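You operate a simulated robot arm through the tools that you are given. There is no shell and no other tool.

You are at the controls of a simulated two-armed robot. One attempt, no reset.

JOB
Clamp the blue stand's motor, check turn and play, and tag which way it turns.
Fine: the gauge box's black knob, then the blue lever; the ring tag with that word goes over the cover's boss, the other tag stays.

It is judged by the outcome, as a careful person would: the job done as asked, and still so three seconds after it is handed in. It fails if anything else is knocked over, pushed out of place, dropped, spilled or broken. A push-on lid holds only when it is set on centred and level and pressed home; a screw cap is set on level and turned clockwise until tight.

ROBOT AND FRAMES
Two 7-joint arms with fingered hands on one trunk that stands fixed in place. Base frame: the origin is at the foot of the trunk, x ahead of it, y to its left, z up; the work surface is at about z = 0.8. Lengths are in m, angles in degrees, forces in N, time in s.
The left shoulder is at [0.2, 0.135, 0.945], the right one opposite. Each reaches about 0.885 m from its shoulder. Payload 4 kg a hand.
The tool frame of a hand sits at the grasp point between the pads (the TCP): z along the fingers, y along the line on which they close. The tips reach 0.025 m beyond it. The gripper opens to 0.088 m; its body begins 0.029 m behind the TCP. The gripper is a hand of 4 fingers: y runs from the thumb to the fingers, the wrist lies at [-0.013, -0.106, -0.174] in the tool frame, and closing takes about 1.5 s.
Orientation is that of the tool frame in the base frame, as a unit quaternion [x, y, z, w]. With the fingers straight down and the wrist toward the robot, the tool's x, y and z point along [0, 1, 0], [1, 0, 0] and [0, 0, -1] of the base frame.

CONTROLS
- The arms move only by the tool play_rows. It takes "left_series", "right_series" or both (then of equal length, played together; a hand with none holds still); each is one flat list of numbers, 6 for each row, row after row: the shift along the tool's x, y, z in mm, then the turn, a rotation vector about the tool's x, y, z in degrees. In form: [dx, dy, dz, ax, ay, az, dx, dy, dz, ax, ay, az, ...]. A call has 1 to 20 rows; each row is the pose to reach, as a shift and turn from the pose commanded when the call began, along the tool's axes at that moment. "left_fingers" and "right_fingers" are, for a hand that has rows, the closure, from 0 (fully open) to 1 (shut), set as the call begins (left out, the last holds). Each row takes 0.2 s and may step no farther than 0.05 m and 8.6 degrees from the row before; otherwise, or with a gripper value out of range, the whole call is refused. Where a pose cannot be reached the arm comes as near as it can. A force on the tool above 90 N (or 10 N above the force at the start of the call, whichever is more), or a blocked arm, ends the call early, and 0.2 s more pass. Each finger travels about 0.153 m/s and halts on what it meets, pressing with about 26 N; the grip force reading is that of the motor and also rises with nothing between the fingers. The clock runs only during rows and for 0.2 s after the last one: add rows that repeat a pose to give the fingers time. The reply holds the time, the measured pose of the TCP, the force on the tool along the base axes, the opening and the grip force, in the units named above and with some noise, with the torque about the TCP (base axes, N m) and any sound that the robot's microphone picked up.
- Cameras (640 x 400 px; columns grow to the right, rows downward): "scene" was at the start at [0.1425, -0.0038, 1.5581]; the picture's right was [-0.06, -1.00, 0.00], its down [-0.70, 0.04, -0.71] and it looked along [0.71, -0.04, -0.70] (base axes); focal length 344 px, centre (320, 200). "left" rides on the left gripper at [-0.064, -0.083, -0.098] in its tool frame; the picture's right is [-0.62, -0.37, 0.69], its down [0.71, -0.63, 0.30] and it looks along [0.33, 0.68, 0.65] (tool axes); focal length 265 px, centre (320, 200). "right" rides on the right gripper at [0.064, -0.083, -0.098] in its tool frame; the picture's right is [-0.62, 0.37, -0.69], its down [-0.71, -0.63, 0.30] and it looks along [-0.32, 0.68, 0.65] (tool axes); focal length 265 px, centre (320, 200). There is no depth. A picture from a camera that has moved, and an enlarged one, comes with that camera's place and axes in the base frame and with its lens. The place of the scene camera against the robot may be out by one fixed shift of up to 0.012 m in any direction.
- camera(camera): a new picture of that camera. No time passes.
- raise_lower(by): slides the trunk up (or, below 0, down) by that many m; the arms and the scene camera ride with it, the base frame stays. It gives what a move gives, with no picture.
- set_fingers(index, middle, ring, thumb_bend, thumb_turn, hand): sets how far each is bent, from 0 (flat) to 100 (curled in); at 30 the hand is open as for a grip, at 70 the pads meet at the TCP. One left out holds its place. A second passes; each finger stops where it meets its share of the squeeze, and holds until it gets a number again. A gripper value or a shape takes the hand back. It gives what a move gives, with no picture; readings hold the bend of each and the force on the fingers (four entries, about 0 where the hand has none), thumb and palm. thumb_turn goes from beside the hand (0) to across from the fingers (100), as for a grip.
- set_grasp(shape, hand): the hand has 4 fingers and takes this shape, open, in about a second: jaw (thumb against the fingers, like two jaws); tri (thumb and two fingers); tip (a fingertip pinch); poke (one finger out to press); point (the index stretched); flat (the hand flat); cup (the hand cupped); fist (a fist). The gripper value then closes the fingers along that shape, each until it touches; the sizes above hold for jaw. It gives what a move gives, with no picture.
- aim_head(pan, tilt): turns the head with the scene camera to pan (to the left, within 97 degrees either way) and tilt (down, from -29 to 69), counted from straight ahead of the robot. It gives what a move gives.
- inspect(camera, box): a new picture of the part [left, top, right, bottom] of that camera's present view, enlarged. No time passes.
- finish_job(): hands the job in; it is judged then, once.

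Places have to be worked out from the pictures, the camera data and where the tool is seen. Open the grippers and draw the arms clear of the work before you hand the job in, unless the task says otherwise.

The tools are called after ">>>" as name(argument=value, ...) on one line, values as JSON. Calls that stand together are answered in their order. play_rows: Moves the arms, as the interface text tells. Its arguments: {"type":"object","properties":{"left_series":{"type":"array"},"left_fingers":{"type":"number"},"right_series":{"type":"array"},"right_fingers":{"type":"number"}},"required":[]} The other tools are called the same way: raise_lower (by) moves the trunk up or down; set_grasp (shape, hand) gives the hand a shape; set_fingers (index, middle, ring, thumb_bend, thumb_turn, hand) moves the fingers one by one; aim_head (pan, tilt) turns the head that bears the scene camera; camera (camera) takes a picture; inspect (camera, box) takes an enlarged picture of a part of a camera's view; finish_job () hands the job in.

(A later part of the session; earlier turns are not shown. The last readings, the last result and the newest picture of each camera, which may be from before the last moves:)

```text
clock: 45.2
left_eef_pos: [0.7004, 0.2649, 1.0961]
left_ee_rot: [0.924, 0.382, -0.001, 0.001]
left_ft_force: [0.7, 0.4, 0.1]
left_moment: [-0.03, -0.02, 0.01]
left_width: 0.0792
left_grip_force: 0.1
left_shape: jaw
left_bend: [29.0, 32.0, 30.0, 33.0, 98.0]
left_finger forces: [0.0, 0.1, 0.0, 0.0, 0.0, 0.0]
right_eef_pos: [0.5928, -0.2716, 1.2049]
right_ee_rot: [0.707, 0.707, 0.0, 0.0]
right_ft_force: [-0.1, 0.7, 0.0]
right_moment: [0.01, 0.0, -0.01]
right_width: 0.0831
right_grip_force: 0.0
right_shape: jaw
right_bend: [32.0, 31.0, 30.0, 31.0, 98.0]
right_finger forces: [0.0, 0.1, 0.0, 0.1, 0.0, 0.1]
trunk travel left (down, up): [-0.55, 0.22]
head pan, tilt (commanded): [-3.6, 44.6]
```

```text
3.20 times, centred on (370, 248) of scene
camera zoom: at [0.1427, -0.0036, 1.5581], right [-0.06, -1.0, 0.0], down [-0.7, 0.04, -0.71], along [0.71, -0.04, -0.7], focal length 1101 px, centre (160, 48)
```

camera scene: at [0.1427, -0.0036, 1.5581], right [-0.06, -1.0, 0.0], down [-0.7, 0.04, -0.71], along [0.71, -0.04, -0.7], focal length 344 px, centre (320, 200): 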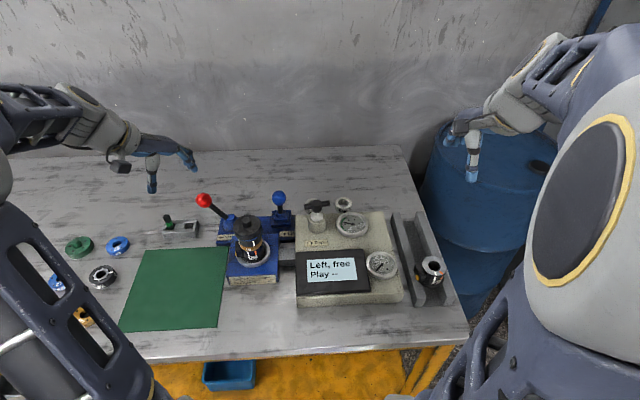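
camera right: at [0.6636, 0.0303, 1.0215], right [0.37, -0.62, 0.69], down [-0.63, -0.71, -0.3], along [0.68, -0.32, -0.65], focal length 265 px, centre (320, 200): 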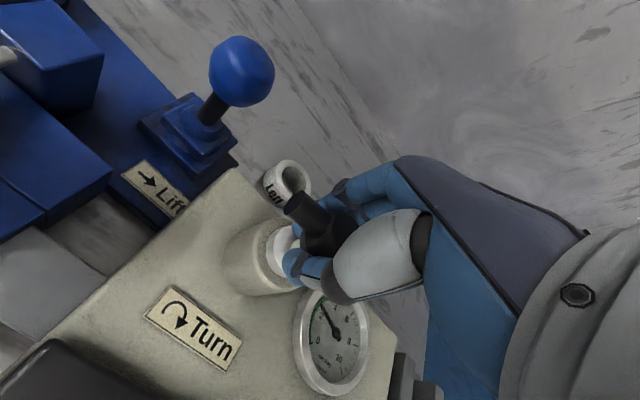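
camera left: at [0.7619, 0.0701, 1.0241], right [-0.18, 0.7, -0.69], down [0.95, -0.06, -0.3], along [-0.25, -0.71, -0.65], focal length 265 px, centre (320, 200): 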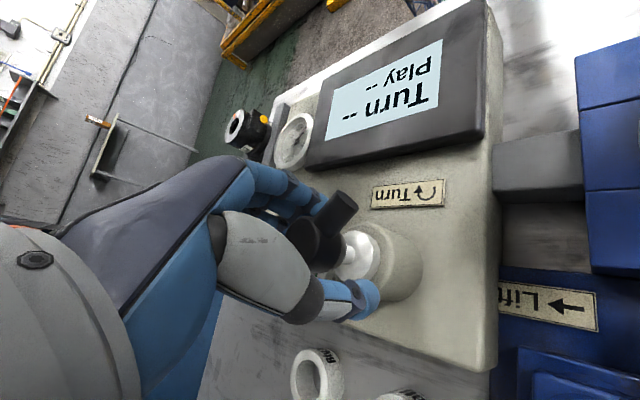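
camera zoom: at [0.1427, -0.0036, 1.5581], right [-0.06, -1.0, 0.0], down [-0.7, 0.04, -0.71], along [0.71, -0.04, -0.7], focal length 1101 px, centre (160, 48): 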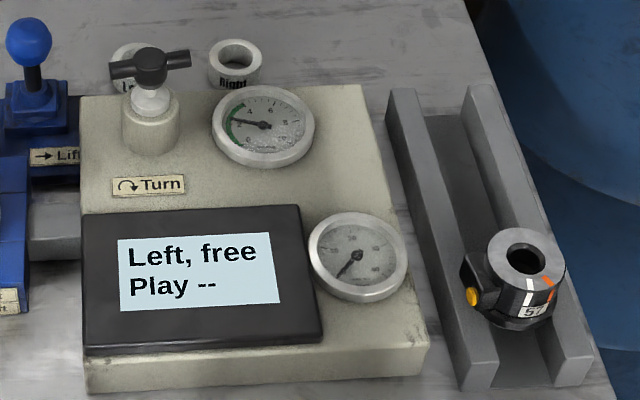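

Turn reads "Left, free". Next is the blue lever: I'll close the left hand into a blunt probe, turn its wrist to the left, and bring it to the left of the blue ball at height.

>>> play_rows(left_series=[0.3, 18.8, 8, 0, 0, 5.6, 0.5, 37.6, 16, 0, 0, 11.2, 0.8, 56.5, 24, 0, 0, 16.9, 1, 75.3, 33, 0, 0, 22.5, 1.3, 94, 41, 0, 0, 28.1, 1.6, 113, 50, 0, 0, 33.8, 1.8, 131.8, 58, 0, 0, 39.4, 2.1, 150.6, 66, 0, 0, 45, 2.1, 150.6, 66, 0, 0, 45], left_fingers=0.95)

>>> camera(camera="left")

>>> inspect(camera="scene", box=[180, 110, 340, 260])

>>> camera(camera="right")

```text
clock: 47.2
left_eef_pos: [0.809, 0.1615, 1.0303]
left_ee_rot: [1.0, 0.0, 0.0, 0.0]
left_ft_force: [-0.1, 0.3, 0.4]
left_moment: [-0.06, 0.02, 0.04]
left_width: 0.0047
left_grip_force: 0.1
left_shape: jaw
left_bend: [71.0, 67.0, 66.0, 72.0, 100.0]
left_finger forces: [0.0, 0.1, 0.0, 0.1, 0.0, 0.1]
right_eef_pos: [0.5926, -0.2725, 1.2033]
right_ee_rot: [0.708, 0.707, 0.0, 0.0]
right_ft_force: [0.4, 0.6, -0.4]
right_moment: [0.0, 0.02, 0.01]
right_width: 0.083
right_grip_force: 0.1
right_shape: jaw
right_bend: [32.0, 31.0, 30.0, 31.0, 98.0]
right_finger forces: [0.0, 0.1, 0.0, 0.1, 0.0, 0.0]
trunk travel left (down, up): [-0.55, 0.22]
head pan, tilt (commanded): [-3.6, 44.6]
```

```text
taken
camera left: at [0.7434, 0.2447, 1.1284], right [-0.62, 0.37, -0.69], down [0.71, 0.63, -0.3], along [0.32, -0.68, -0.65], focal length 265 px, centre (320, 200)
```

left: 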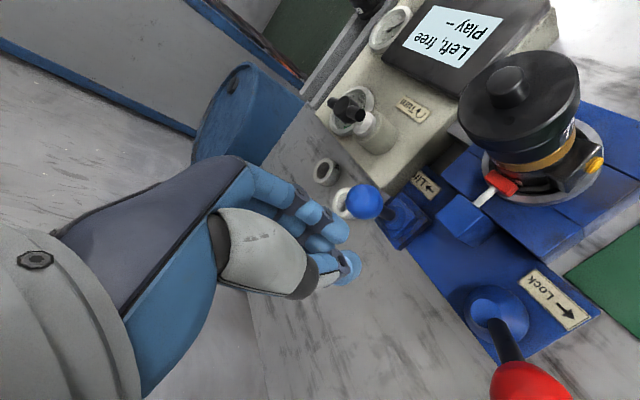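

```text
2.67 times, centred on (260, 185) of scene
camera zoom: at [0.1425, -0.0038, 1.5581], right [-0.06, -1.0, 0.0], down [-0.7, 0.04, -0.71], along [0.71, -0.04, -0.7], focal length 917 px, centre (480, 240)
```

zoom: 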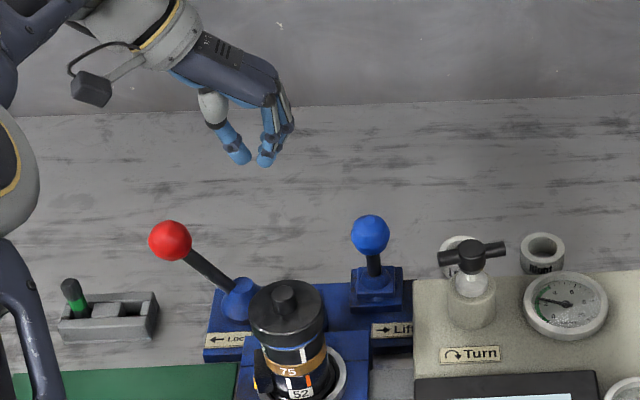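

```text
taken
camera right: at [0.5103, -0.2085, 1.3016], right [0.37, -0.62, 0.69], down [-0.63, -0.71, -0.3], along [0.68, -0.33, -0.65], focal length 265 px, centre (320, 200)
```

right: 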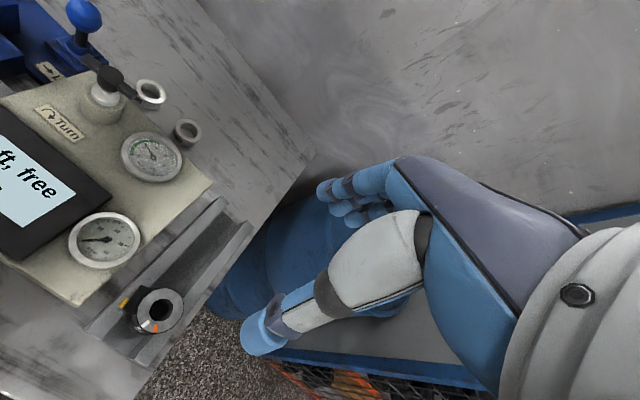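

The blue ball is at about (0.809, 0.065, 0.901). I'll lower the closed hand to ball height on its left side, then start pushing right.

>>> play_rows(left_series=[0, 0, 25, 0, 0, 0, 0, 0, 50, 0, 0, 0, 0, 0, 75, 0, 0, 0, 0, 0, 100, 0, 0, 0, 0, 0, 115, 0, 0, 0, 0, 0, 123, 0, 0, 0, 0, 10, 124, 0, 0, 0, 0, 20, 124, 0, 0, 0, 0, 30, 124, 0, 0, 0, 0, 38, 124, 0, 0, 0, 0, 38, 124, 0, 0, 0])

>>> camera(camera="left")

>>> inspect(camera="scene", box=[180, 130, 340, 260])

```text
clock: 49.6
left_eef_pos: [0.808, 0.1217, 0.9057]
left_ee_rot: [1.0, 0.0, 0.0, 0.0]
left_ft_force: [-0.4, -0.4, 0.0]
left_moment: [-0.01, -0.01, 0.01]
left_width: 0.0047
left_grip_force: 0.1
left_shape: jaw
left_bend: [71.0, 67.0, 66.0, 72.0, 100.0]
left_finger forces: [0.1, 0.0, 0.0, 0.0, 0.1, 0.1]
right_eef_pos: [0.5927, -0.272, 1.2039]
right_ee_rot: [0.707, 0.707, 0.001, 0.0]
right_ft_force: [0.2, 0.5, 0.1]
right_moment: [0.01, 0.03, 0.01]
right_width: 0.0833
right_grip_force: 0.0
right_shape: jaw
right_bend: [32.0, 31.0, 30.0, 31.0, 98.0]
right_finger forces: [0.0, 0.0, 0.0, 0.1, 0.1, 0.0]
trunk travel left (down, up): [-0.55, 0.22]
head pan, tilt (commanded): [-3.6, 44.6]
```

```text
taken
camera left: at [0.7428, 0.2056, 1.004], right [-0.62, 0.37, -0.69], down [0.71, 0.63, -0.3], along [0.32, -0.68, -0.65], focal length 265 px, centre (320, 200)
```

left: 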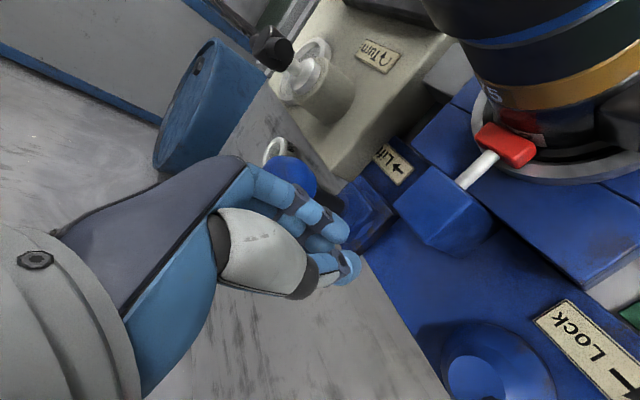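

```text
3.08 times, centred on (260, 195) of scene
camera zoom: at [0.1425, -0.0038, 1.5581], right [-0.06, -1.0, 0.0], down [-0.7, 0.04, -0.71], along [0.71, -0.04, -0.7], focal length 1058 px, centre (505, 215)
```

zoom: 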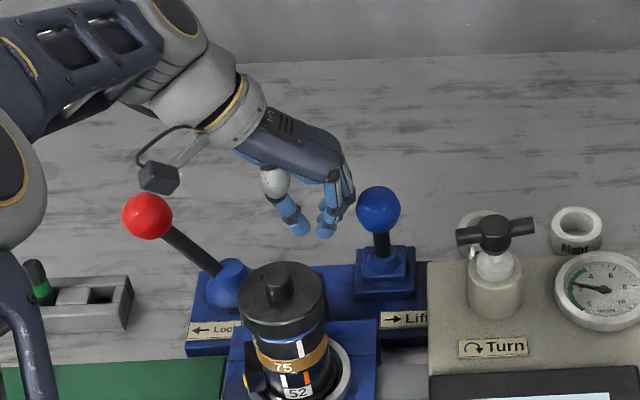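

The finger backs are just left of the blue ball and no contact yet. I'll push right in 5 mm steps, dropping slightly along the lever's arc.

>>> play_rows(left_series=[0, 5, 0, 0, 0, 0, 0, 10, 0, 0, 0, 0, 0, 15, 0.5, 0, 0, 0, 0, 20, 1.2, 0, 0, 0, 0, 25, 2, 0, 0, 0, 0, 30, 3.2, 0, 0, 0, 0, 35, 4.6, 0, 0, 0, 0, 40, 6.2, 0, 0, 0])

>>> inspect(camera="scene", box=[200, 150, 400, 300])

>>> camera(camera="left")

```text
clock: 51.4
left_eef_pos: [0.8077, 0.0841, 0.8982]
left_ee_rot: [1.0, 0.001, 0.0, 0.0]
left_ft_force: [1.6, 2.7, 4.1]
left_moment: [-0.13, -0.03, 0.12]
left_width: 0.0043
left_grip_force: 0.1
left_shape: jaw
left_bend: [71.0, 68.0, 66.0, 72.0, 100.0]
left_finger forces: [0.1, 4.5, 0.0, 0.1, 0.0, 0.1]
right_eef_pos: [0.5927, -0.273, 1.2042]
right_ee_rot: [0.708, 0.707, 0.0, 0.0]
right_ft_force: [-0.5, -0.1, 0.4]
right_moment: [-0.03, 0.02, 0.02]
right_width: 0.0831
right_grip_force: 0.1
right_shape: jaw
right_bend: [32.0, 31.0, 30.0, 31.0, 98.0]
right_finger forces: [0.0, 0.1, 0.1, 0.0, 0.0, 0.1]
trunk travel left (down, up): [-0.55, 0.22]
head pan, tilt (commanded): [-3.6, 44.6]
```

```text
2.67 times, centred on (300, 225) of scene
camera zoom: at [0.1425, -0.0037, 1.5581], right [-0.06, -1.0, 0.0], down [-0.7, 0.04, -0.71], along [0.71, -0.04, -0.7], focal length 917 px, centre (373, 133)
```

zoom: 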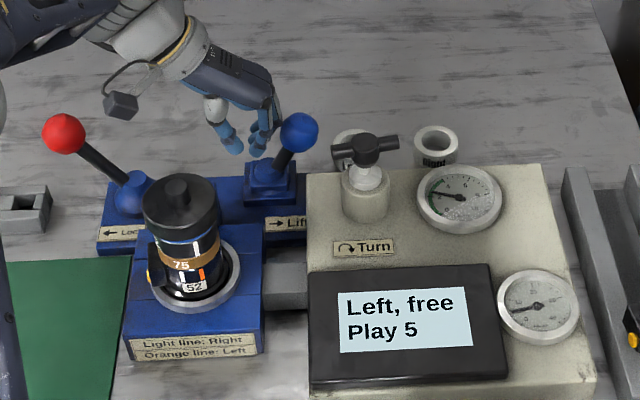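

```text
taken
camera left: at [0.7423, 0.1669, 0.9967], right [-0.62, 0.37, -0.69], down [0.71, 0.63, -0.3], along [0.33, -0.68, -0.65], focal length 265 px, centre (320, 200)
```

left: 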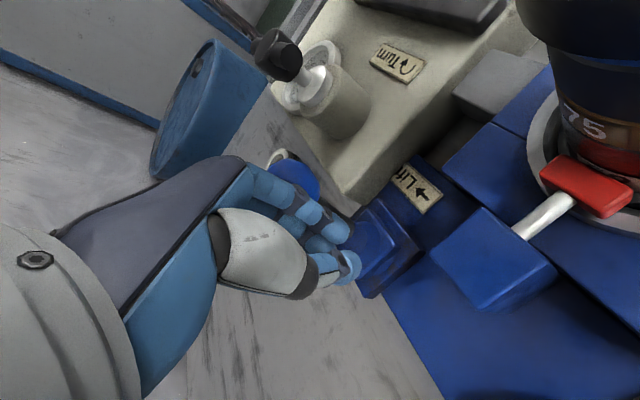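

The display now shows "Play 5" and the lower gauge is moving. I'll continue pushing to the lever's stop so the reading is final.

>>> play_rows(left_series=[0, 4, 1.6, 0, 0, 0, 0, 8, 3.4, 0, 0, 0, 0, 12, 5.4, 0, 0, 0, 0, 16, 7.6, 0, 0, 0, 0, 20, 10, 0, 0, 0])

>>> inspect(camera="scene", box=[200, 150, 400, 300])

>>> inspect(camera="scene", box=[230, 160, 330, 240])

```text
clock: 52.6
left_eef_pos: [0.811, 0.0723, 0.8897]
left_ee_rot: [1.0, 0.007, 0.004, -0.003]
left_ft_force: [10.5, 45.3, 28.4]
left_moment: [-1.2, -0.07, 0.58]
left_width: 0.0
left_grip_force: 0.1
left_shape: jaw
left_bend: [71.0, 70.0, 66.0, 71.0, 100.0]
left_finger forces: [14.5, 40.4, 0.0, 0.0, 0.1, 0.0]
right_eef_pos: [0.5922, -0.2706, 1.2047]
right_ee_rot: [0.707, 0.707, 0.0, 0.001]
right_ft_force: [0.3, 0.4, 0.1]
right_moment: [0.0, 0.0, 0.0]
right_width: 0.0836
right_grip_force: 0.1
right_shape: jaw
right_bend: [32.0, 31.0, 30.0, 31.0, 98.0]
right_finger forces: [0.0, 0.1, 0.0, 0.0, 0.0, 0.1]
trunk travel left (down, up): [-0.55, 0.22]
head pan, tilt (commanded): [-3.6, 44.6]
```

```text
2.67 times, centred on (300, 225) of scene
camera zoom: at [0.142, -0.002, 1.5583], right [-0.06, -1.0, 0.0], down [-0.7, 0.04, -0.71], along [0.71, -0.04, -0.7], focal length 917 px, centre (373, 133)
```

zoom: 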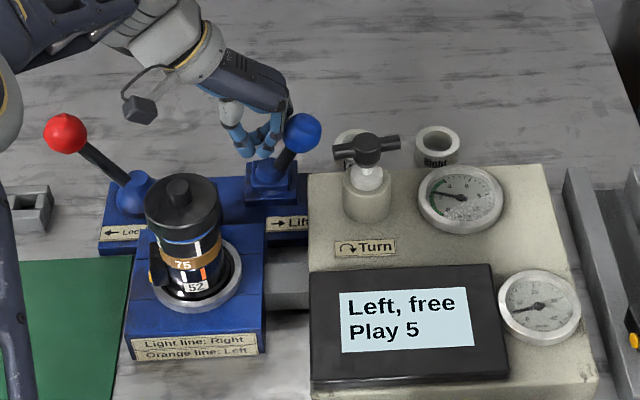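

```text
5.00 times, centred on (280, 200) of scene
camera zoom: at [0.142, -0.002, 1.5583], right [-0.06, -1.0, 0.0], down [-0.7, 0.04, -0.71], along [0.71, -0.04, -0.7], focal length 1720 px, centre (520, 200)
```

zoom: 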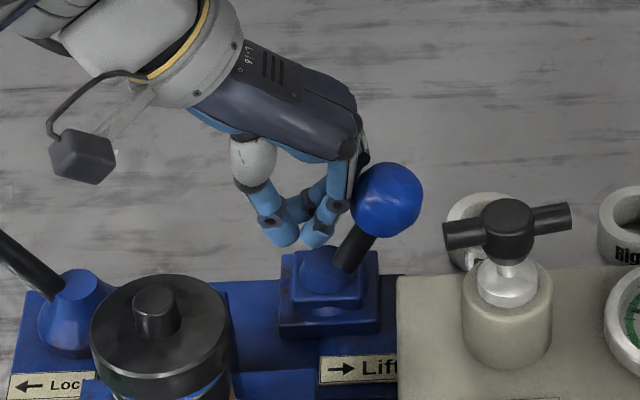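

The lever is hard on its stop (about 53 N) and the display reads "Left, free / Play 5". I'll back off left, rise, and confirm the lever and readings stay.

>>> play_rows(left_series=[0, -8, -4, 0, 0, 0, 0, -18, -8, 0, 0, 0, 0, -30, -10, 0, 0, 0, 0, -42, -12, 0, 0, 0, 0, -45, -40, 0, 0, 0, 0, -45, -75, 0, 0, 0, 0, -45, -110, 0, 0, 0, 0, -45, -145, 0, 0, 0, 0, -45, -170, 0, 0, 0])

>>> inspect(camera="scene", box=[180, 140, 420, 310])

>>> camera(camera="left")

```text
clock: 54.6
left_eef_pos: [0.808, 0.1061, 1.0629]
left_ee_rot: [1.0, 0.0, 0.0, 0.0]
left_ft_force: [0.6, 0.6, -0.2]
left_moment: [0.0, -0.02, 0.03]
left_width: 0.0041
left_grip_force: 0.0
left_shape: jaw
left_bend: [71.0, 67.0, 66.0, 72.0, 100.0]
left_finger forces: [0.0, 0.0, 0.1, 0.0, 0.1, 0.0]
right_eef_pos: [0.5928, -0.2717, 1.2042]
right_ee_rot: [0.708, 0.707, 0.0, -0.001]
right_ft_force: [0.3, 0.1, -0.1]
right_moment: [-0.03, 0.03, -0.01]
right_width: 0.083
right_grip_force: 0.0
right_shape: jaw
right_bend: [32.0, 31.0, 30.0, 31.0, 98.0]
right_finger forces: [0.1, 0.1, 0.0, 0.0, 0.0, 0.0]
trunk travel left (down, up): [-0.55, 0.22]
head pan, tilt (commanded): [-3.6, 44.6]
```

```text
2.35 times, centred on (300, 225) of scene
camera zoom: at [0.1427, -0.0037, 1.5581], right [-0.06, -1.0, 0.0], down [-0.7, 0.04, -0.71], along [0.71, -0.04, -0.7], focal length 809 px, centre (367, 141)
```

zoom: 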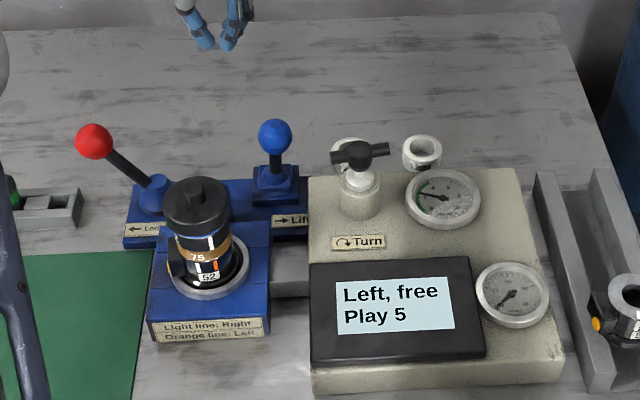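

```text
taken
camera left: at [0.7424, 0.1891, 1.1605], right [-0.62, 0.37, -0.69], down [0.71, 0.63, -0.3], along [0.32, -0.68, -0.65], focal length 265 px, centre (320, 200)
```

left: 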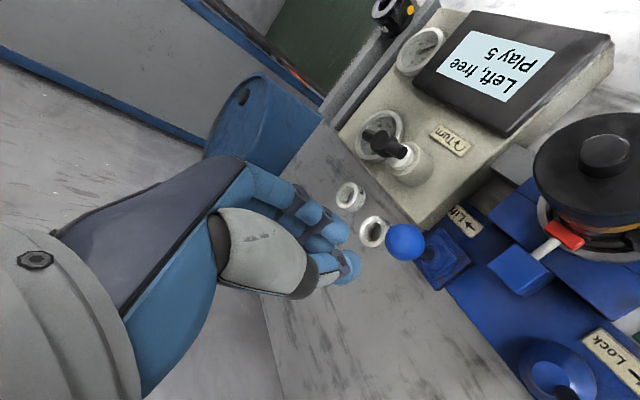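

The blue lever springs back upright and the display keeps "Left, free / Play 5". The tag needed is "Left", the ring at about (0.857, -0.027). I'll bring the left hand above it, wrist at far-left to clear the blue lever, box and the Right ring.

>>> play_rows(left_series=[5.4, 14.8, 7, 0, 0, 5, 10.9, 29.6, 14, 0, 0, 10, 16.3, 44.3, 21, 0, 0, 15, 21.8, 59.1, 28, 0, 0, 20, 27.2, 73.9, 35, 0, 0, 25, 32.7, 88.7, 42, 0, 0, 30, 38.1, 103.4, 49, 0, 0, 35, 43.6, 118.2, 56, 0, 0, 40, 49, 133, 63, 0, 0, 45, 49, 133, 63, 0, 0, 45], left_fingers=0.2)

>>> camera(camera="left")

>>> camera(camera="scene")

>>> camera(camera="right")

```text
clock: 56.8
left_eef_pos: [0.7911, -0.0138, 0.9888]
left_ee_rot: [0.924, -0.383, -0.001, 0.0]
left_ft_force: [1.3, 0.2, 0.1]
left_moment: [0.01, -0.01, 0.0]
left_width: 0.07
left_grip_force: 0.1
left_shape: jaw
left_bend: [27.0, 34.0, 31.0, 49.0, 99.0]
left_finger forces: [0.1, 0.0, 0.0, 0.0, 0.0, 0.0]
left hand out of reach, approached as far as the arm can: row 4, 5, 6, 7, 8, 9, 10
right_eef_pos: [0.5928, -0.2724, 1.2046]
right_ee_rot: [0.708, 0.706, -0.001, -0.001]
right_ft_force: [0.2, -1.0, -0.5]
right_moment: [-0.03, 0.0, 0.01]
right_width: 0.0833
right_grip_force: 0.0
right_shape: jaw
right_bend: [32.0, 31.0, 30.0, 31.0, 98.0]
right_finger forces: [0.0, 0.0, 0.0, 0.0, 0.0, 0.0]
trunk travel left (down, up): [-0.55, 0.22]
head pan, tilt (commanded): [-3.6, 44.6]
```

```text
taken
camera left: at [0.8044, 0.089, 1.0879], right [-0.18, 0.7, -0.69], down [0.95, -0.06, -0.31], along [-0.25, -0.71, -0.65], focal length 265 px, centre (320, 200)
```

left: 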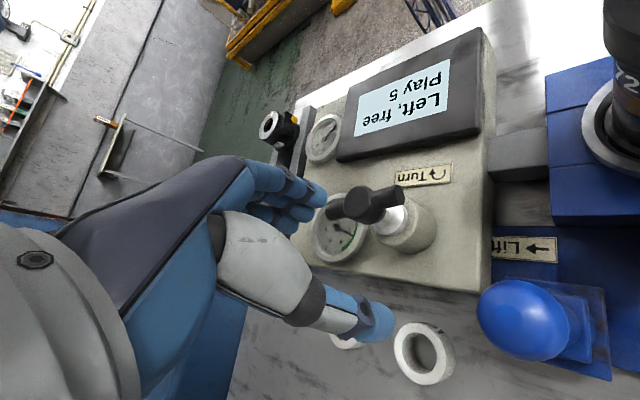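

```text
taken
camera scene: at [0.1424, -0.0037, 1.5581], right [-0.06, -1.0, 0.0], down [-0.7, 0.04, -0.71], along [0.71, -0.04, -0.7], focal length 344 px, centre (320, 200)
```

scene: 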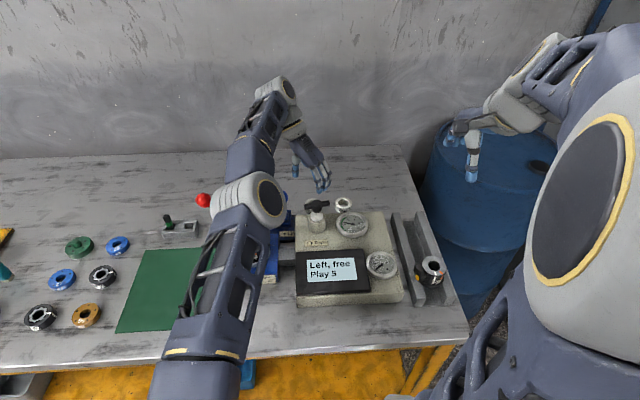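

```text
taken
camera right: at [0.5102, -0.2085, 1.3016], right [0.37, -0.62, 0.69], down [-0.63, -0.71, -0.3], along [0.68, -0.33, -0.65], focal length 265 px, centre (320, 200)
```

right: 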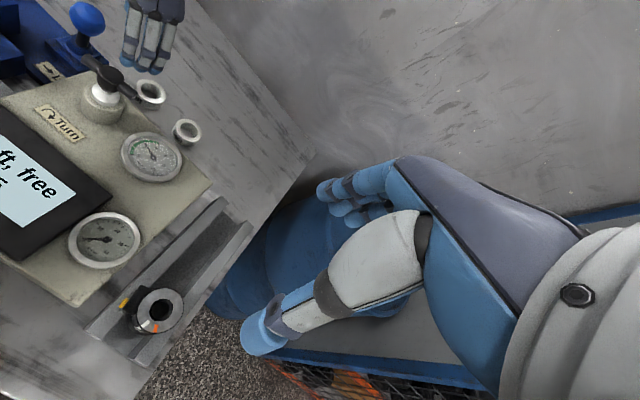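

The left arm can't reach the ring in that orientation. The right arm can, with its wrist to the right (about -75°), which also clears the lever, knob and the other ring. I'll retract the left hand upward and left first.

>>> play_rows(left_series=[0, 0, -20, 0, 0, 0, -12, -6, -40, 0, 0, -4.5, -25, -12, -55, 0, 0, -9, -38, -18, -65, 0, 0, -13.5, -51, -24, -75, 0, 0, -18, -64, -30, -85, 0, 0, -22.5, -77, -36, -90, 0, 0, -27, -90, -42, -90, 0, 0, -31.5, -103, -48, -90, 0, 0, -36, -116, -54, -90, 0, 0, -40.5, -129, -59, -90, 0, 0, -45, -129, -59, -90, 0, 0, -45])

>>> camera(camera="scene")

```text
clock: 59.4
left_eef_pos: [0.7377, 0.1185, 1.0782]
left_ee_rot: [1.0, 0.0, -0.001, 0.0]
left_ft_force: [0.4, 0.3, 0.0]
left_moment: [-0.04, -0.01, -0.01]
left_width: 0.0703
left_grip_force: 0.1
left_shape: jaw
left_bend: [27.0, 34.0, 31.0, 49.0, 99.0]
left_finger forces: [0.0, 0.0, 0.0, 0.1, 0.0, 0.0]
right_eef_pos: [0.5929, -0.2718, 1.2045]
right_ee_rot: [0.708, 0.706, 0.0, 0.0]
right_ft_force: [-0.1, -0.2, -0.5]
right_moment: [0.02, 0.01, -0.01]
right_width: 0.0832
right_grip_force: 0.1
right_shape: jaw
right_bend: [32.0, 31.0, 30.0, 31.0, 98.0]
right_finger forces: [0.1, 0.1, 0.1, 0.0, 0.1, 0.1]
trunk travel left (down, up): [-0.55, 0.22]
head pan, tilt (commanded): [-3.6, 44.6]
```

```text
taken
camera scene: at [0.1425, -0.0038, 1.5581], right [-0.06, -1.0, 0.0], down [-0.7, 0.04, -0.71], along [0.71, -0.04, -0.7], focal length 344 px, centre (320, 200)
```

scene: 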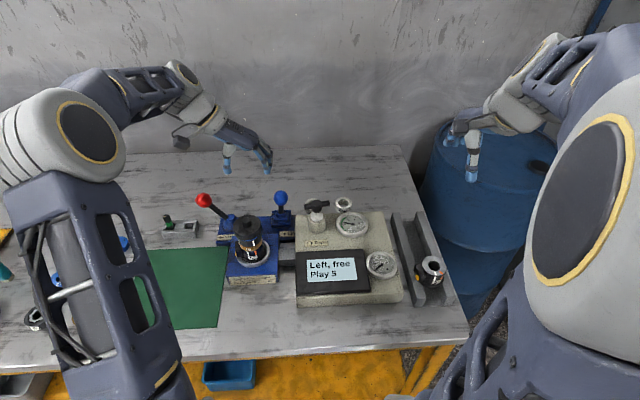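

I'll park the left hand farther left and bring the right hand above the Left ring, turned -75°.

>>> play_rows(left_series=[-9.1, -21.5, -7.7, 0, 0, 0, -18.2, -43, -15.4, 0, 0, 0, -27.2, -64.6, -23, 0, 0, 0, -36.3, -86, -30.8, 0, 0, 0, -45.4, -107.7, -38.5, 0, 0, 0, -54.5, -129, -46, 0, 0, 0, -63.5, -150.8, -53.8, 0, 0, 0, -72.6, -172, -61.5, 0, 0, 0, -81.7, -193.8, -69, 0, 0, 0, -90.8, -215, -77, 0, 0, 0, -99.8, -237, -84.6, 0, 0, 0, -109, -258.5, -92, 0, 0, 0, -118, -280, -100, 0, 0, 0, -118, -280, -100, 0, 0, 0], right_series=[18.8, 20.3, 8, 0, 0, -5.77, 37.7, 40.6, 20, 0, 0, -11.54, 56.5, 60.9, 35, 0, 0, -17.3, 75.4, 81.2, 52, 0, 0, -23.1, 94.2, 101.5, 69, 0, 0, -28.8, 113, 121.8, 86, 0, 0, -34.6, 132, 142, 103, 0, 0, -40.4, 150.8, 162.5, 120, 0, 0, -46.2, 169.6, 182.8, 140, 0, 0, -51.9, 188.5, 203, 160, 0, 0, -57.7, 207.3, 223.4, 182, 0, 0, -63.5, 226, 243.7, 204, 0, 0, -69.2, 245, 264, 224.5, 0, 0, -75, 245, 264, 224.5, 0, 0, -75], right_fingers=0.15)

>>> camera(camera="right")

>>> camera(camera="scene")

```text
clock: 62.4
left_eef_pos: [0.6208, 0.3969, 1.1784]
left_ee_rot: [1.0, 0.0, 0.0, 0.0]
left_ft_force: [0.2, 0.7, 0.8]
left_moment: [-0.03, 0.01, 0.02]
left_width: 0.0701
left_grip_force: 0.0
left_shape: jaw
left_bend: [27.0, 34.0, 31.0, 49.0, 99.0]
left_finger forces: [0.0, 0.0, 0.0, 0.1, 0.0, 0.0]
right_eef_pos: [0.8558, -0.0305, 0.9793]
right_ee_rot: [0.13, 0.991, 0.0, 0.001]
right_ft_force: [-0.9, -0.4, -0.3]
right_moment: [0.02, 0.03, 0.02]
right_width: 0.075
right_grip_force: 0.1
right_shape: jaw
right_bend: [28.0, 33.0, 31.0, 43.0, 98.0]
right_finger forces: [0.0, 0.0, 0.0, 0.0, 0.0, 0.0]
trunk travel left (down, up): [-0.55, 0.22]
head pan, tilt (commanded): [-3.6, 44.6]
```

```text
taken
camera right: at [0.7732, -0.0972, 1.0766], right [0.69, 0.2, 0.69], down [0.53, -0.79, -0.3], along [0.49, 0.58, -0.65], focal length 265 px, centre (320, 200)
```

right: 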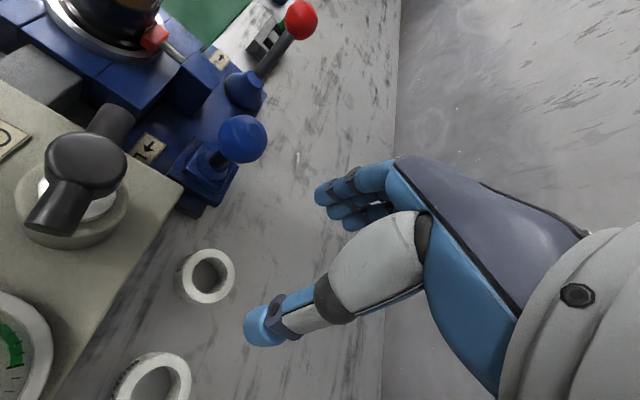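

```text
taken
camera scene: at [0.1425, -0.0038, 1.5581], right [-0.06, -1.0, 0.0], down [-0.7, 0.04, -0.71], along [0.71, -0.04, -0.7], focal length 344 px, centre (320, 200)
```

scene: 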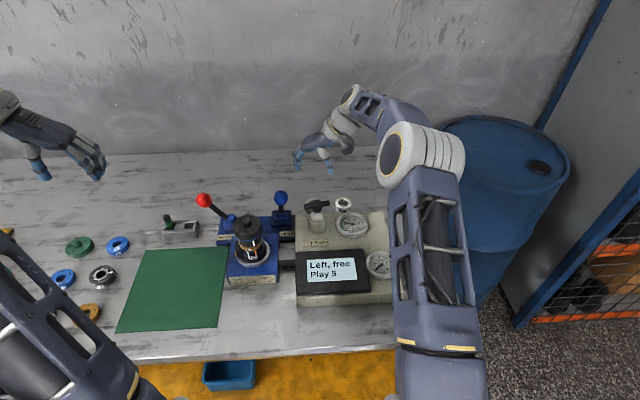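

I need the ring's exact centre from this view, so I'll enlarge the area around it.

>>> inspect(camera="right", box=[140, 220, 300, 320])

>>> inspect(camera="scene", box=[285, 120, 385, 220])

```text
4.00 times, centred on (220, 270) of right
camera zoom: at [0.7732, -0.0972, 1.0766], right [0.69, 0.2, 0.69], down [0.53, -0.79, -0.3], along [0.49, 0.58, -0.65], focal length 1062 px, centre (720, -80)
```

zoom: 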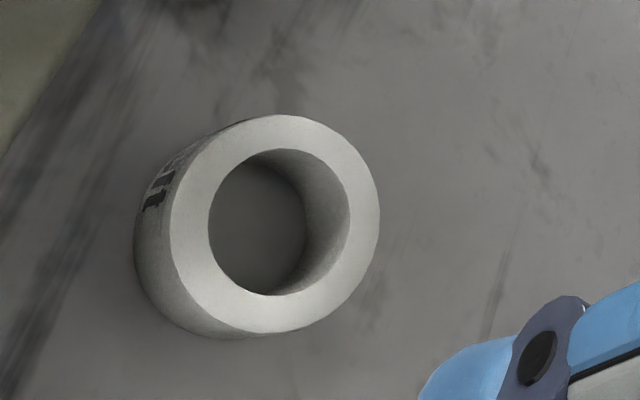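

```text
4.00 times, centred on (335, 170) of scene
camera zoom: at [0.1425, -0.0038, 1.5581], right [-0.06, -1.0, 0.0], down [-0.7, 0.04, -0.71], along [0.71, -0.04, -0.7], focal length 1376 px, centre (260, 320)
```

zoom: 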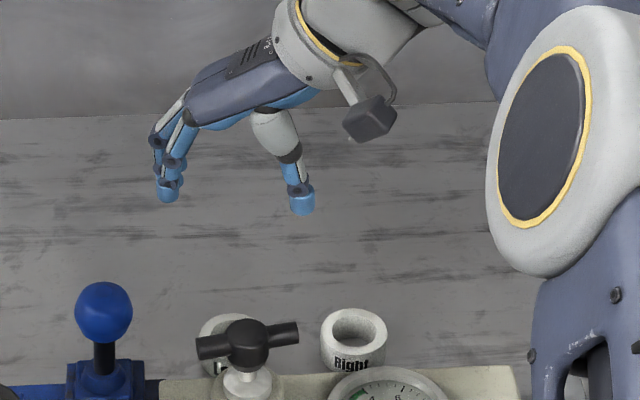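

The ring's outer diameter is about 50 mm, the hole 33 mm, height about 22 mm, centre about (0.859, -0.032). I'll lower the open right hand around it, stopping just above the table to check.

>>> play_rows(right_series=[-3.5, -0.6, 25, 0, 0, 0, -3.5, -0.6, 50, 0, 0, 0, -3.5, -0.6, 75, 0, 0, 0, -3.5, -0.6, 95, 0, 0, 0, -3.5, -0.6, 110, 0, 0, 0, -3.5, -0.6, 122, 0, 0, 0, -3.5, -0.6, 130, 0, 0, 0, -3.5, -0.6, 130, 0, 0, 0], right_fingers=0.15)

>>> camera(camera="right")

>>> inspect(camera="scene", box=[265, 150, 385, 240])

```text
clock: 64.2
left_eef_pos: [0.6213, 0.3967, 1.177]
left_ee_rot: [1.0, 0.0, -0.001, 0.001]
left_ft_force: [-0.4, 0.5, 0.4]
left_moment: [-0.04, 0.01, -0.02]
left_width: 0.0703
left_grip_force: 0.0
left_shape: jaw
left_bend: [27.0, 34.0, 31.0, 49.0, 99.0]
left_finger forces: [0.1, 0.0, 0.1, 0.0, 0.0, 0.1]
right_eef_pos: [0.8577, -0.0328, 0.85]
right_ee_rot: [0.132, 0.991, 0.0, 0.0]
right_ft_force: [0.0, 0.3, -0.1]
right_moment: [0.02, -0.03, -0.02]
right_width: 0.0751
right_grip_force: 0.1
right_shape: jaw
right_bend: [28.0, 33.0, 31.0, 43.0, 98.0]
right_finger forces: [0.1, 0.0, 0.1, 0.1, 0.1, 0.0]
trunk travel left (down, up): [-0.55, 0.22]
head pan, tilt (commanded): [-3.6, 44.6]
```

```text
taken
camera right: at [0.7752, -0.097, 0.9469], right [0.69, 0.19, 0.69], down [0.53, -0.79, -0.3], along [0.49, 0.58, -0.65], focal length 265 px, centre (320, 200)
```

right: 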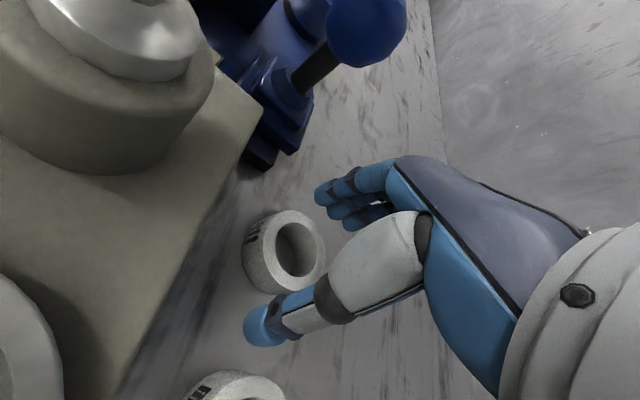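

```text
4.44 times, centred on (325, 195) of scene
camera zoom: at [0.1425, -0.0038, 1.5581], right [-0.06, -1.0, 0.0], down [-0.7, 0.04, -0.71], along [0.71, -0.04, -0.7], focal length 1529 px, centre (298, 222)
```

zoom: 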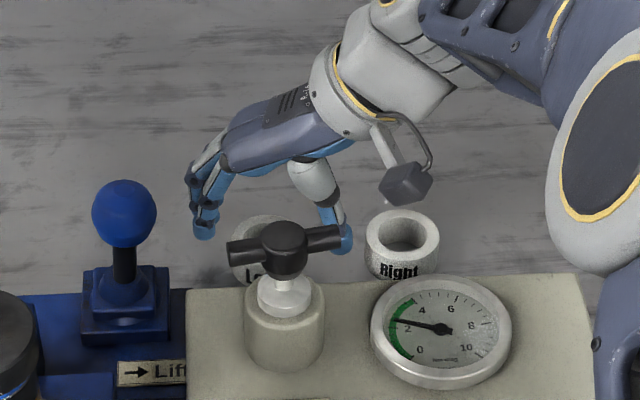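

The ring is centred between thumb and fingers within about 2 mm. I'll lower the last 20 mm and watch for contact.

>>> play_rows(right_series=[0, 1.5, 5, 0, 0, 0, 0, 1.5, 10, 0, 0, 0, 0, 1.5, 15, 0, 0, 0, 0, 1.5, 19, 0, 0, 0, 0, 1.5, 19, 0, 0, 0], right_fingers=0.15)

>>> inspect(camera="right", box=[200, 150, 440, 350])

>>> inspect(camera="scene", box=[285, 150, 385, 230])

```text
clock: 65.4
left_eef_pos: [0.6231, 0.3957, 1.1787]
left_ee_rot: [1.0, 0.0, 0.0, 0.0]
left_ft_force: [-0.3, 0.3, -0.9]
left_moment: [-0.01, 0.0, 0.04]
left_width: 0.0702
left_grip_force: 0.1
left_shape: jaw
left_bend: [27.0, 34.0, 31.0, 49.0, 99.0]
left_finger forces: [0.1, 0.0, 0.0, 0.0, 0.0, 0.0]
right_eef_pos: [0.8615, -0.0316, 0.8305]
right_ee_rot: [0.132, 0.991, 0.0, 0.0]
right_ft_force: [0.4, -0.3, -0.5]
right_moment: [0.01, -0.01, 0.04]
right_width: 0.0751
right_grip_force: 0.0
right_shape: jaw
right_bend: [28.0, 33.0, 31.0, 43.0, 98.0]
right_finger forces: [0.0, 0.0, 0.1, 0.0, 0.0, 0.1]
trunk travel left (down, up): [-0.55, 0.22]
head pan, tilt (commanded): [-3.6, 44.6]
```

```text
2.00 times, centred on (320, 250) of right
camera zoom: at [0.7779, -0.0955, 0.928], right [0.69, 0.2, 0.69], down [0.53, -0.79, -0.3], along [0.49, 0.58, -0.65], focal length 531 px, centre (320, 100)
```

zoom: 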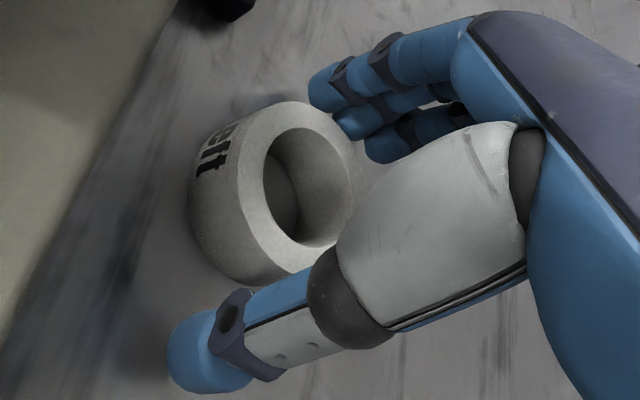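

```text
5.00 times, centred on (335, 190) of scene
camera zoom: at [0.1425, -0.0038, 1.5581], right [-0.06, -1.0, 0.0], down [-0.7, 0.04, -0.71], along [0.71, -0.04, -0.7], focal length 1720 px, centre (245, 250)
```

zoom: 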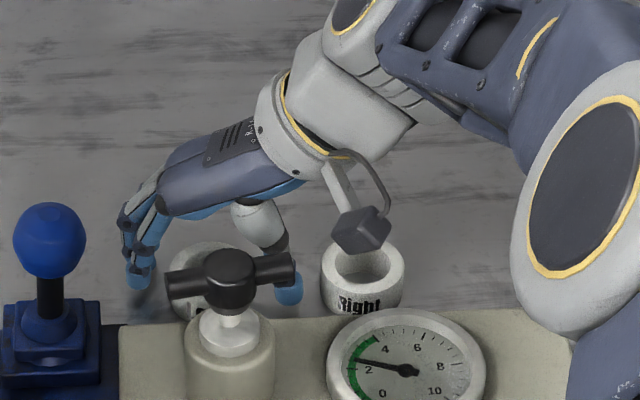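

No contact forces, and the label on this ring reads "…eft". I'll close on it.

>>> play_rows(right_series=[0, 0, 0, 0, 0, 0, 0, 0, 0, 0, 0, 0, 0, 0, 0, 0, 0, 0, 0, 0, 0, 0, 0, 0, 0, 0, 0, 0, 0, 0, 0, 0, 0, 0, 0, 0, 0, 0, 0, 0, 0, 0], right_fingers=0.75)

>>> inspect(camera="right", box=[200, 150, 440, 350])

>>> inspect(camera="scene", box=[285, 150, 385, 230])

```text
clock: 67.0
left_eef_pos: [0.6225, 0.3971, 1.1776]
left_ee_rot: [1.0, 0.0, 0.0, 0.0]
left_ft_force: [0.0, -1.2, -0.9]
left_moment: [0.02, -0.01, -0.02]
left_width: 0.0703
left_grip_force: 0.0
left_shape: jaw
left_bend: [27.0, 34.0, 31.0, 49.0, 99.0]
left_finger forces: [0.0, 0.1, 0.0, 0.0, 0.0, 0.0]
right_eef_pos: [0.8613, -0.0308, 0.8297]
right_ee_rot: [0.131, 0.991, 0.0, 0.0]
right_ft_force: [-0.3, -0.1, 0.4]
right_moment: [0.01, 0.03, -0.01]
right_width: 0.041
right_grip_force: 26.3
right_shape: jaw
right_bend: [74.0, 47.0, 50.0, 71.0, 100.0]
right_finger forces: [13.8, 8.8, 0.0, 0.1, 20.7, 0.0]
trunk travel left (down, up): [-0.55, 0.22]
head pan, tilt (commanded): [-3.6, 44.6]
```

```text
2.00 times, centred on (320, 250) of right
camera zoom: at [0.7779, -0.0956, 0.9279], right [0.69, 0.19, 0.69], down [0.53, -0.79, -0.3], along [0.49, 0.58, -0.65], focal length 531 px, centre (320, 100)
```

zoom: 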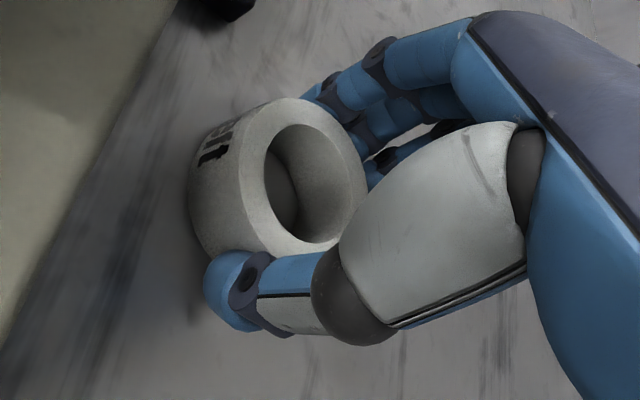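

```text
5.00 times, centred on (335, 190) of scene
camera zoom: at [0.1426, -0.0038, 1.5581], right [-0.06, -1.0, 0.0], down [-0.7, 0.04, -0.71], along [0.71, -0.04, -0.7], focal length 1720 px, centre (245, 250)
```

zoom: 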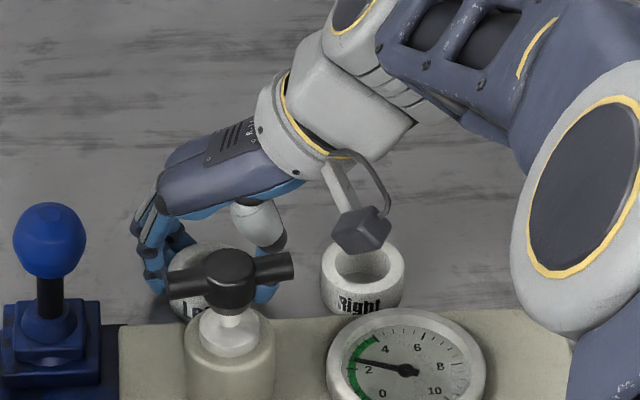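

Held: index and middle against thumb, about 20 N. I'll lift straight up and check the ring is level.

>>> play_rows(right_series=[0, 0, -5, 0, 0, 0, 0, 0, -15, 0, 0, 0, 0, 0, -30, 0, 0, 0, 0, 0, -50, 0, 0, 0, 0, 0, -75, 0, 0, 0, 0, 0, -100, 0, 0, 0, 0, 0, -130, 0, 0, 0, 0, 0, -160, 0, 0, 0, 0, 0, -160, 0, 0, 0])

>>> camera(camera="right")

>>> inspect(camera="scene", box=[285, 130, 385, 230])

```text
clock: 69.0
left_eef_pos: [0.6212, 0.3955, 1.1773]
left_ee_rot: [1.0, 0.0, 0.001, 0.0]
left_ft_force: [0.6, 0.8, 0.1]
left_moment: [0.02, -0.03, 0.0]
left_width: 0.0704
left_grip_force: 0.1
left_shape: jaw
left_bend: [27.0, 34.0, 31.0, 49.0, 99.0]
left_finger forces: [0.0, 0.0, 0.1, 0.0, 0.1, 0.1]
right_eef_pos: [0.8596, -0.0307, 0.9918]
right_ee_rot: [0.132, 0.991, 0.0, 0.0]
right_ft_force: [0.0, 0.6, -0.4]
right_moment: [0.01, 0.03, -0.01]
right_width: 0.0409
right_grip_force: 25.9
right_shape: jaw
right_bend: [74.0, 47.0, 50.0, 71.0, 100.0]
right_finger forces: [13.6, 8.7, 0.1, 0.0, 20.7, 0.1]
trunk travel left (down, up): [-0.55, 0.22]
head pan, tilt (commanded): [-3.6, 44.6]
```

```text
taken
camera right: at [0.7774, -0.0944, 1.0898], right [0.69, 0.2, 0.69], down [0.53, -0.79, -0.3], along [0.49, 0.58, -0.65], focal length 265 px, centre (320, 200)
```

right: 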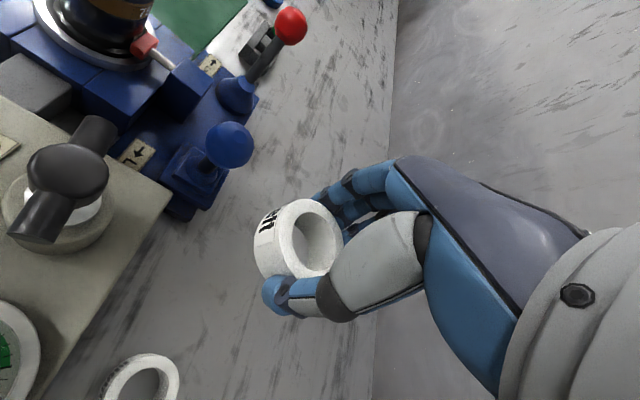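

```text
4.00 times, centred on (335, 180) of scene
camera zoom: at [0.1426, -0.0038, 1.5581], right [-0.06, -1.0, 0.0], down [-0.7, 0.04, -0.71], along [0.71, -0.04, -0.7], focal length 1376 px, centre (260, 280)
```

zoom: 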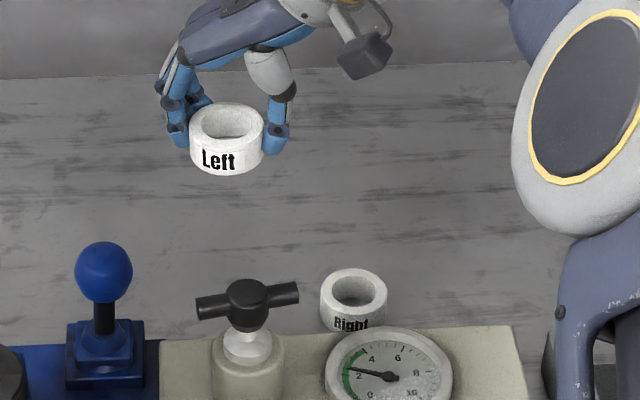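

The "Left" ring is lifted level. I'll zoom in to measure its centre relative to the grasp point.

>>> inspect(camera="right", box=[240, 180, 368, 310])

>>> inspect(camera="scene", box=[310, 145, 350, 180])

>>> inspect(camera="scene", box=[228, 205, 284, 290])

```text
3.08 times, centred on (304, 245) of right
camera zoom: at [0.7774, -0.0944, 1.0898], right [0.69, 0.2, 0.69], down [0.53, -0.79, -0.3], along [0.49, 0.58, -0.65], focal length 817 px, centre (369, 62)
```

zoom: 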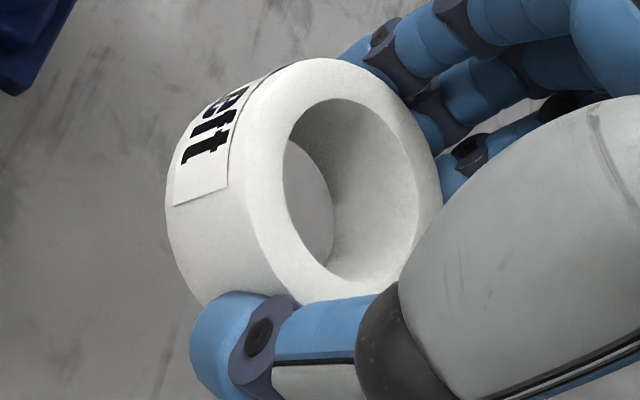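

```text
11.43 times, centred on (330, 162) of scene
camera zoom: at [0.1426, -0.0038, 1.5581], right [-0.06, -1.0, 0.0], down [-0.7, 0.04, -0.71], along [0.71, -0.04, -0.7], focal length 3931 px, centre (206, 629)
```

zoom: 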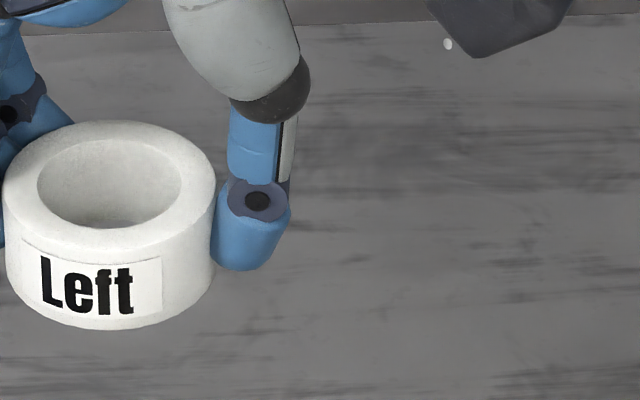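

```text
4.71 times, centred on (256, 248) of scene
camera zoom: at [0.1426, -0.0038, 1.5581], right [-0.06, -1.0, 0.0], down [-0.7, 0.04, -0.71], along [0.71, -0.04, -0.7], focal length 1619 px, centre (621, -24)
```

zoom: 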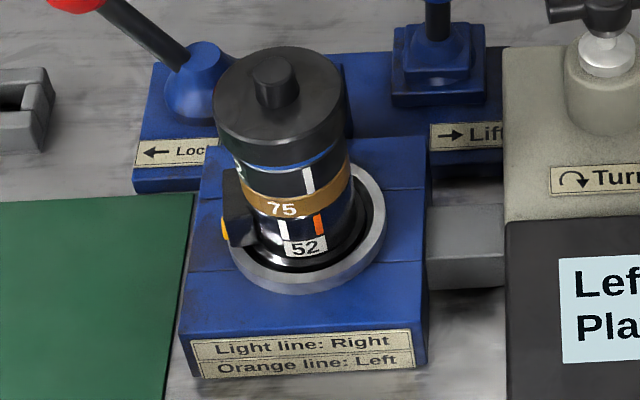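

The ring centre is within about 2 mm of the grasp point, and the scene view agrees with the hand readings. The boss is at about (0.673, 0.129), top about 0.967. I'll rise, then carry the ring over the boss at a safe height.

>>> play_rows(right_series=[0, 0, -25, 0, 0, 0, 0, 0, -50, 0, 0, 0, 0, 0, -70, 0, 0, 0, 18.5, 8.8, -72, 0, 0, 2.5, 37, 17.7, -72, 0, 0, 5, 55.4, 26.5, -72, 0, 0, 7.5, 73.9, 35.3, -72, 0, 0, 10, 92.4, 44.2, -72, 0, 0, 12.5, 110.9, 53, -72, 0, 0, 15, 129.3, 61.8, -72, 0, 0, 17.5, 147.8, 70.7, -72, 0, 0, 20, 166.3, 79.5, -72, 0, 0, 22.5, 184.8, 88.3, -72, 0, 0, 25, 203.2, 97.2, -72, 0, 0, 27.5, 221.7, 106, -72, 0, 0, 30, 221.7, 106, -72, 0, 0, 30])

>>> camera(camera="right")

>>> camera(camera="scene")

>>> camera(camera="left")

```text
clock: 72.4
left_eef_pos: [0.6218, 0.3973, 1.178]
left_ee_rot: [1.0, 0.0, 0.0, 0.0]
left_ft_force: [0.3, -0.2, -0.2]
left_moment: [0.0, 0.02, 0.02]
left_width: 0.0702
left_grip_force: 0.0
left_shape: jaw
left_bend: [27.0, 34.0, 31.0, 49.0, 99.0]
left_finger forces: [0.0, 0.0, 0.0, 0.1, 0.0, 0.1]
right_eef_pos: [0.6715, 0.1306, 1.0634]
right_ee_rot: [0.384, 0.924, 0.0, 0.0]
right_ft_force: [-1.0, 1.1, -0.2]
right_moment: [0.01, -0.01, -0.01]
right_width: 0.0409
right_grip_force: 25.9
right_shape: jaw
right_bend: [74.0, 47.0, 50.0, 72.0, 100.0]
right_finger forces: [13.8, 8.8, 0.1, 0.1, 20.7, 0.0]
trunk travel left (down, up): [-0.55, 0.22]
head pan, tilt (commanded): [-3.6, 44.6]
```

```text
taken
camera right: at [0.5686, 0.1168, 1.161], right [0.7, -0.18, 0.69], down [0.06, -0.95, -0.3], along [0.71, 0.25, -0.65], focal length 265 px, centre (320, 200)
```

right: 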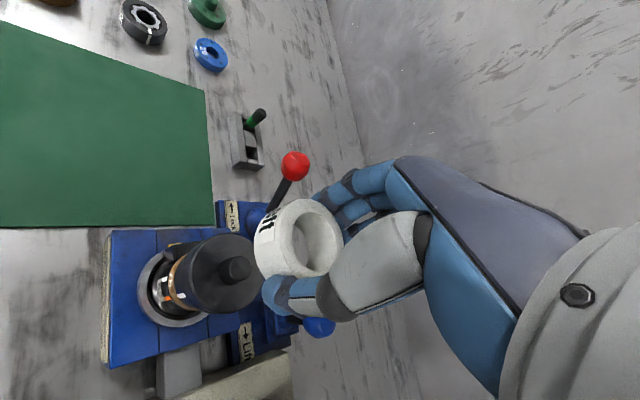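

```text
taken
camera scene: at [0.1426, -0.0038, 1.5581], right [-0.06, -1.0, 0.0], down [-0.7, 0.04, -0.71], along [0.71, -0.04, -0.7], focal length 344 px, centre (320, 200)
```

scene: 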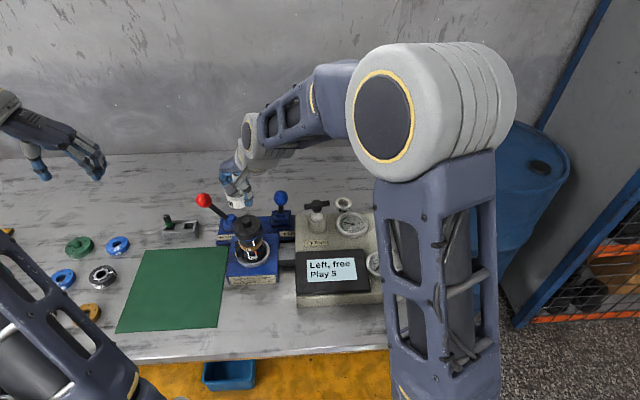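

```text
taken
camera left: at [0.5574, 0.4798, 1.2758], right [-0.62, 0.37, -0.69], down [0.71, 0.63, -0.3], along [0.32, -0.68, -0.65], focal length 265 px, centre (320, 200)
```

left: 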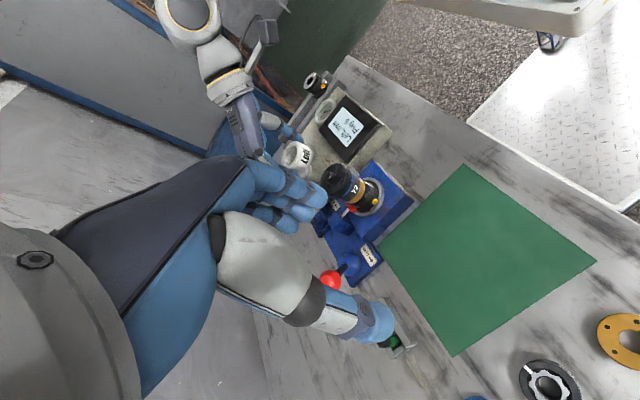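

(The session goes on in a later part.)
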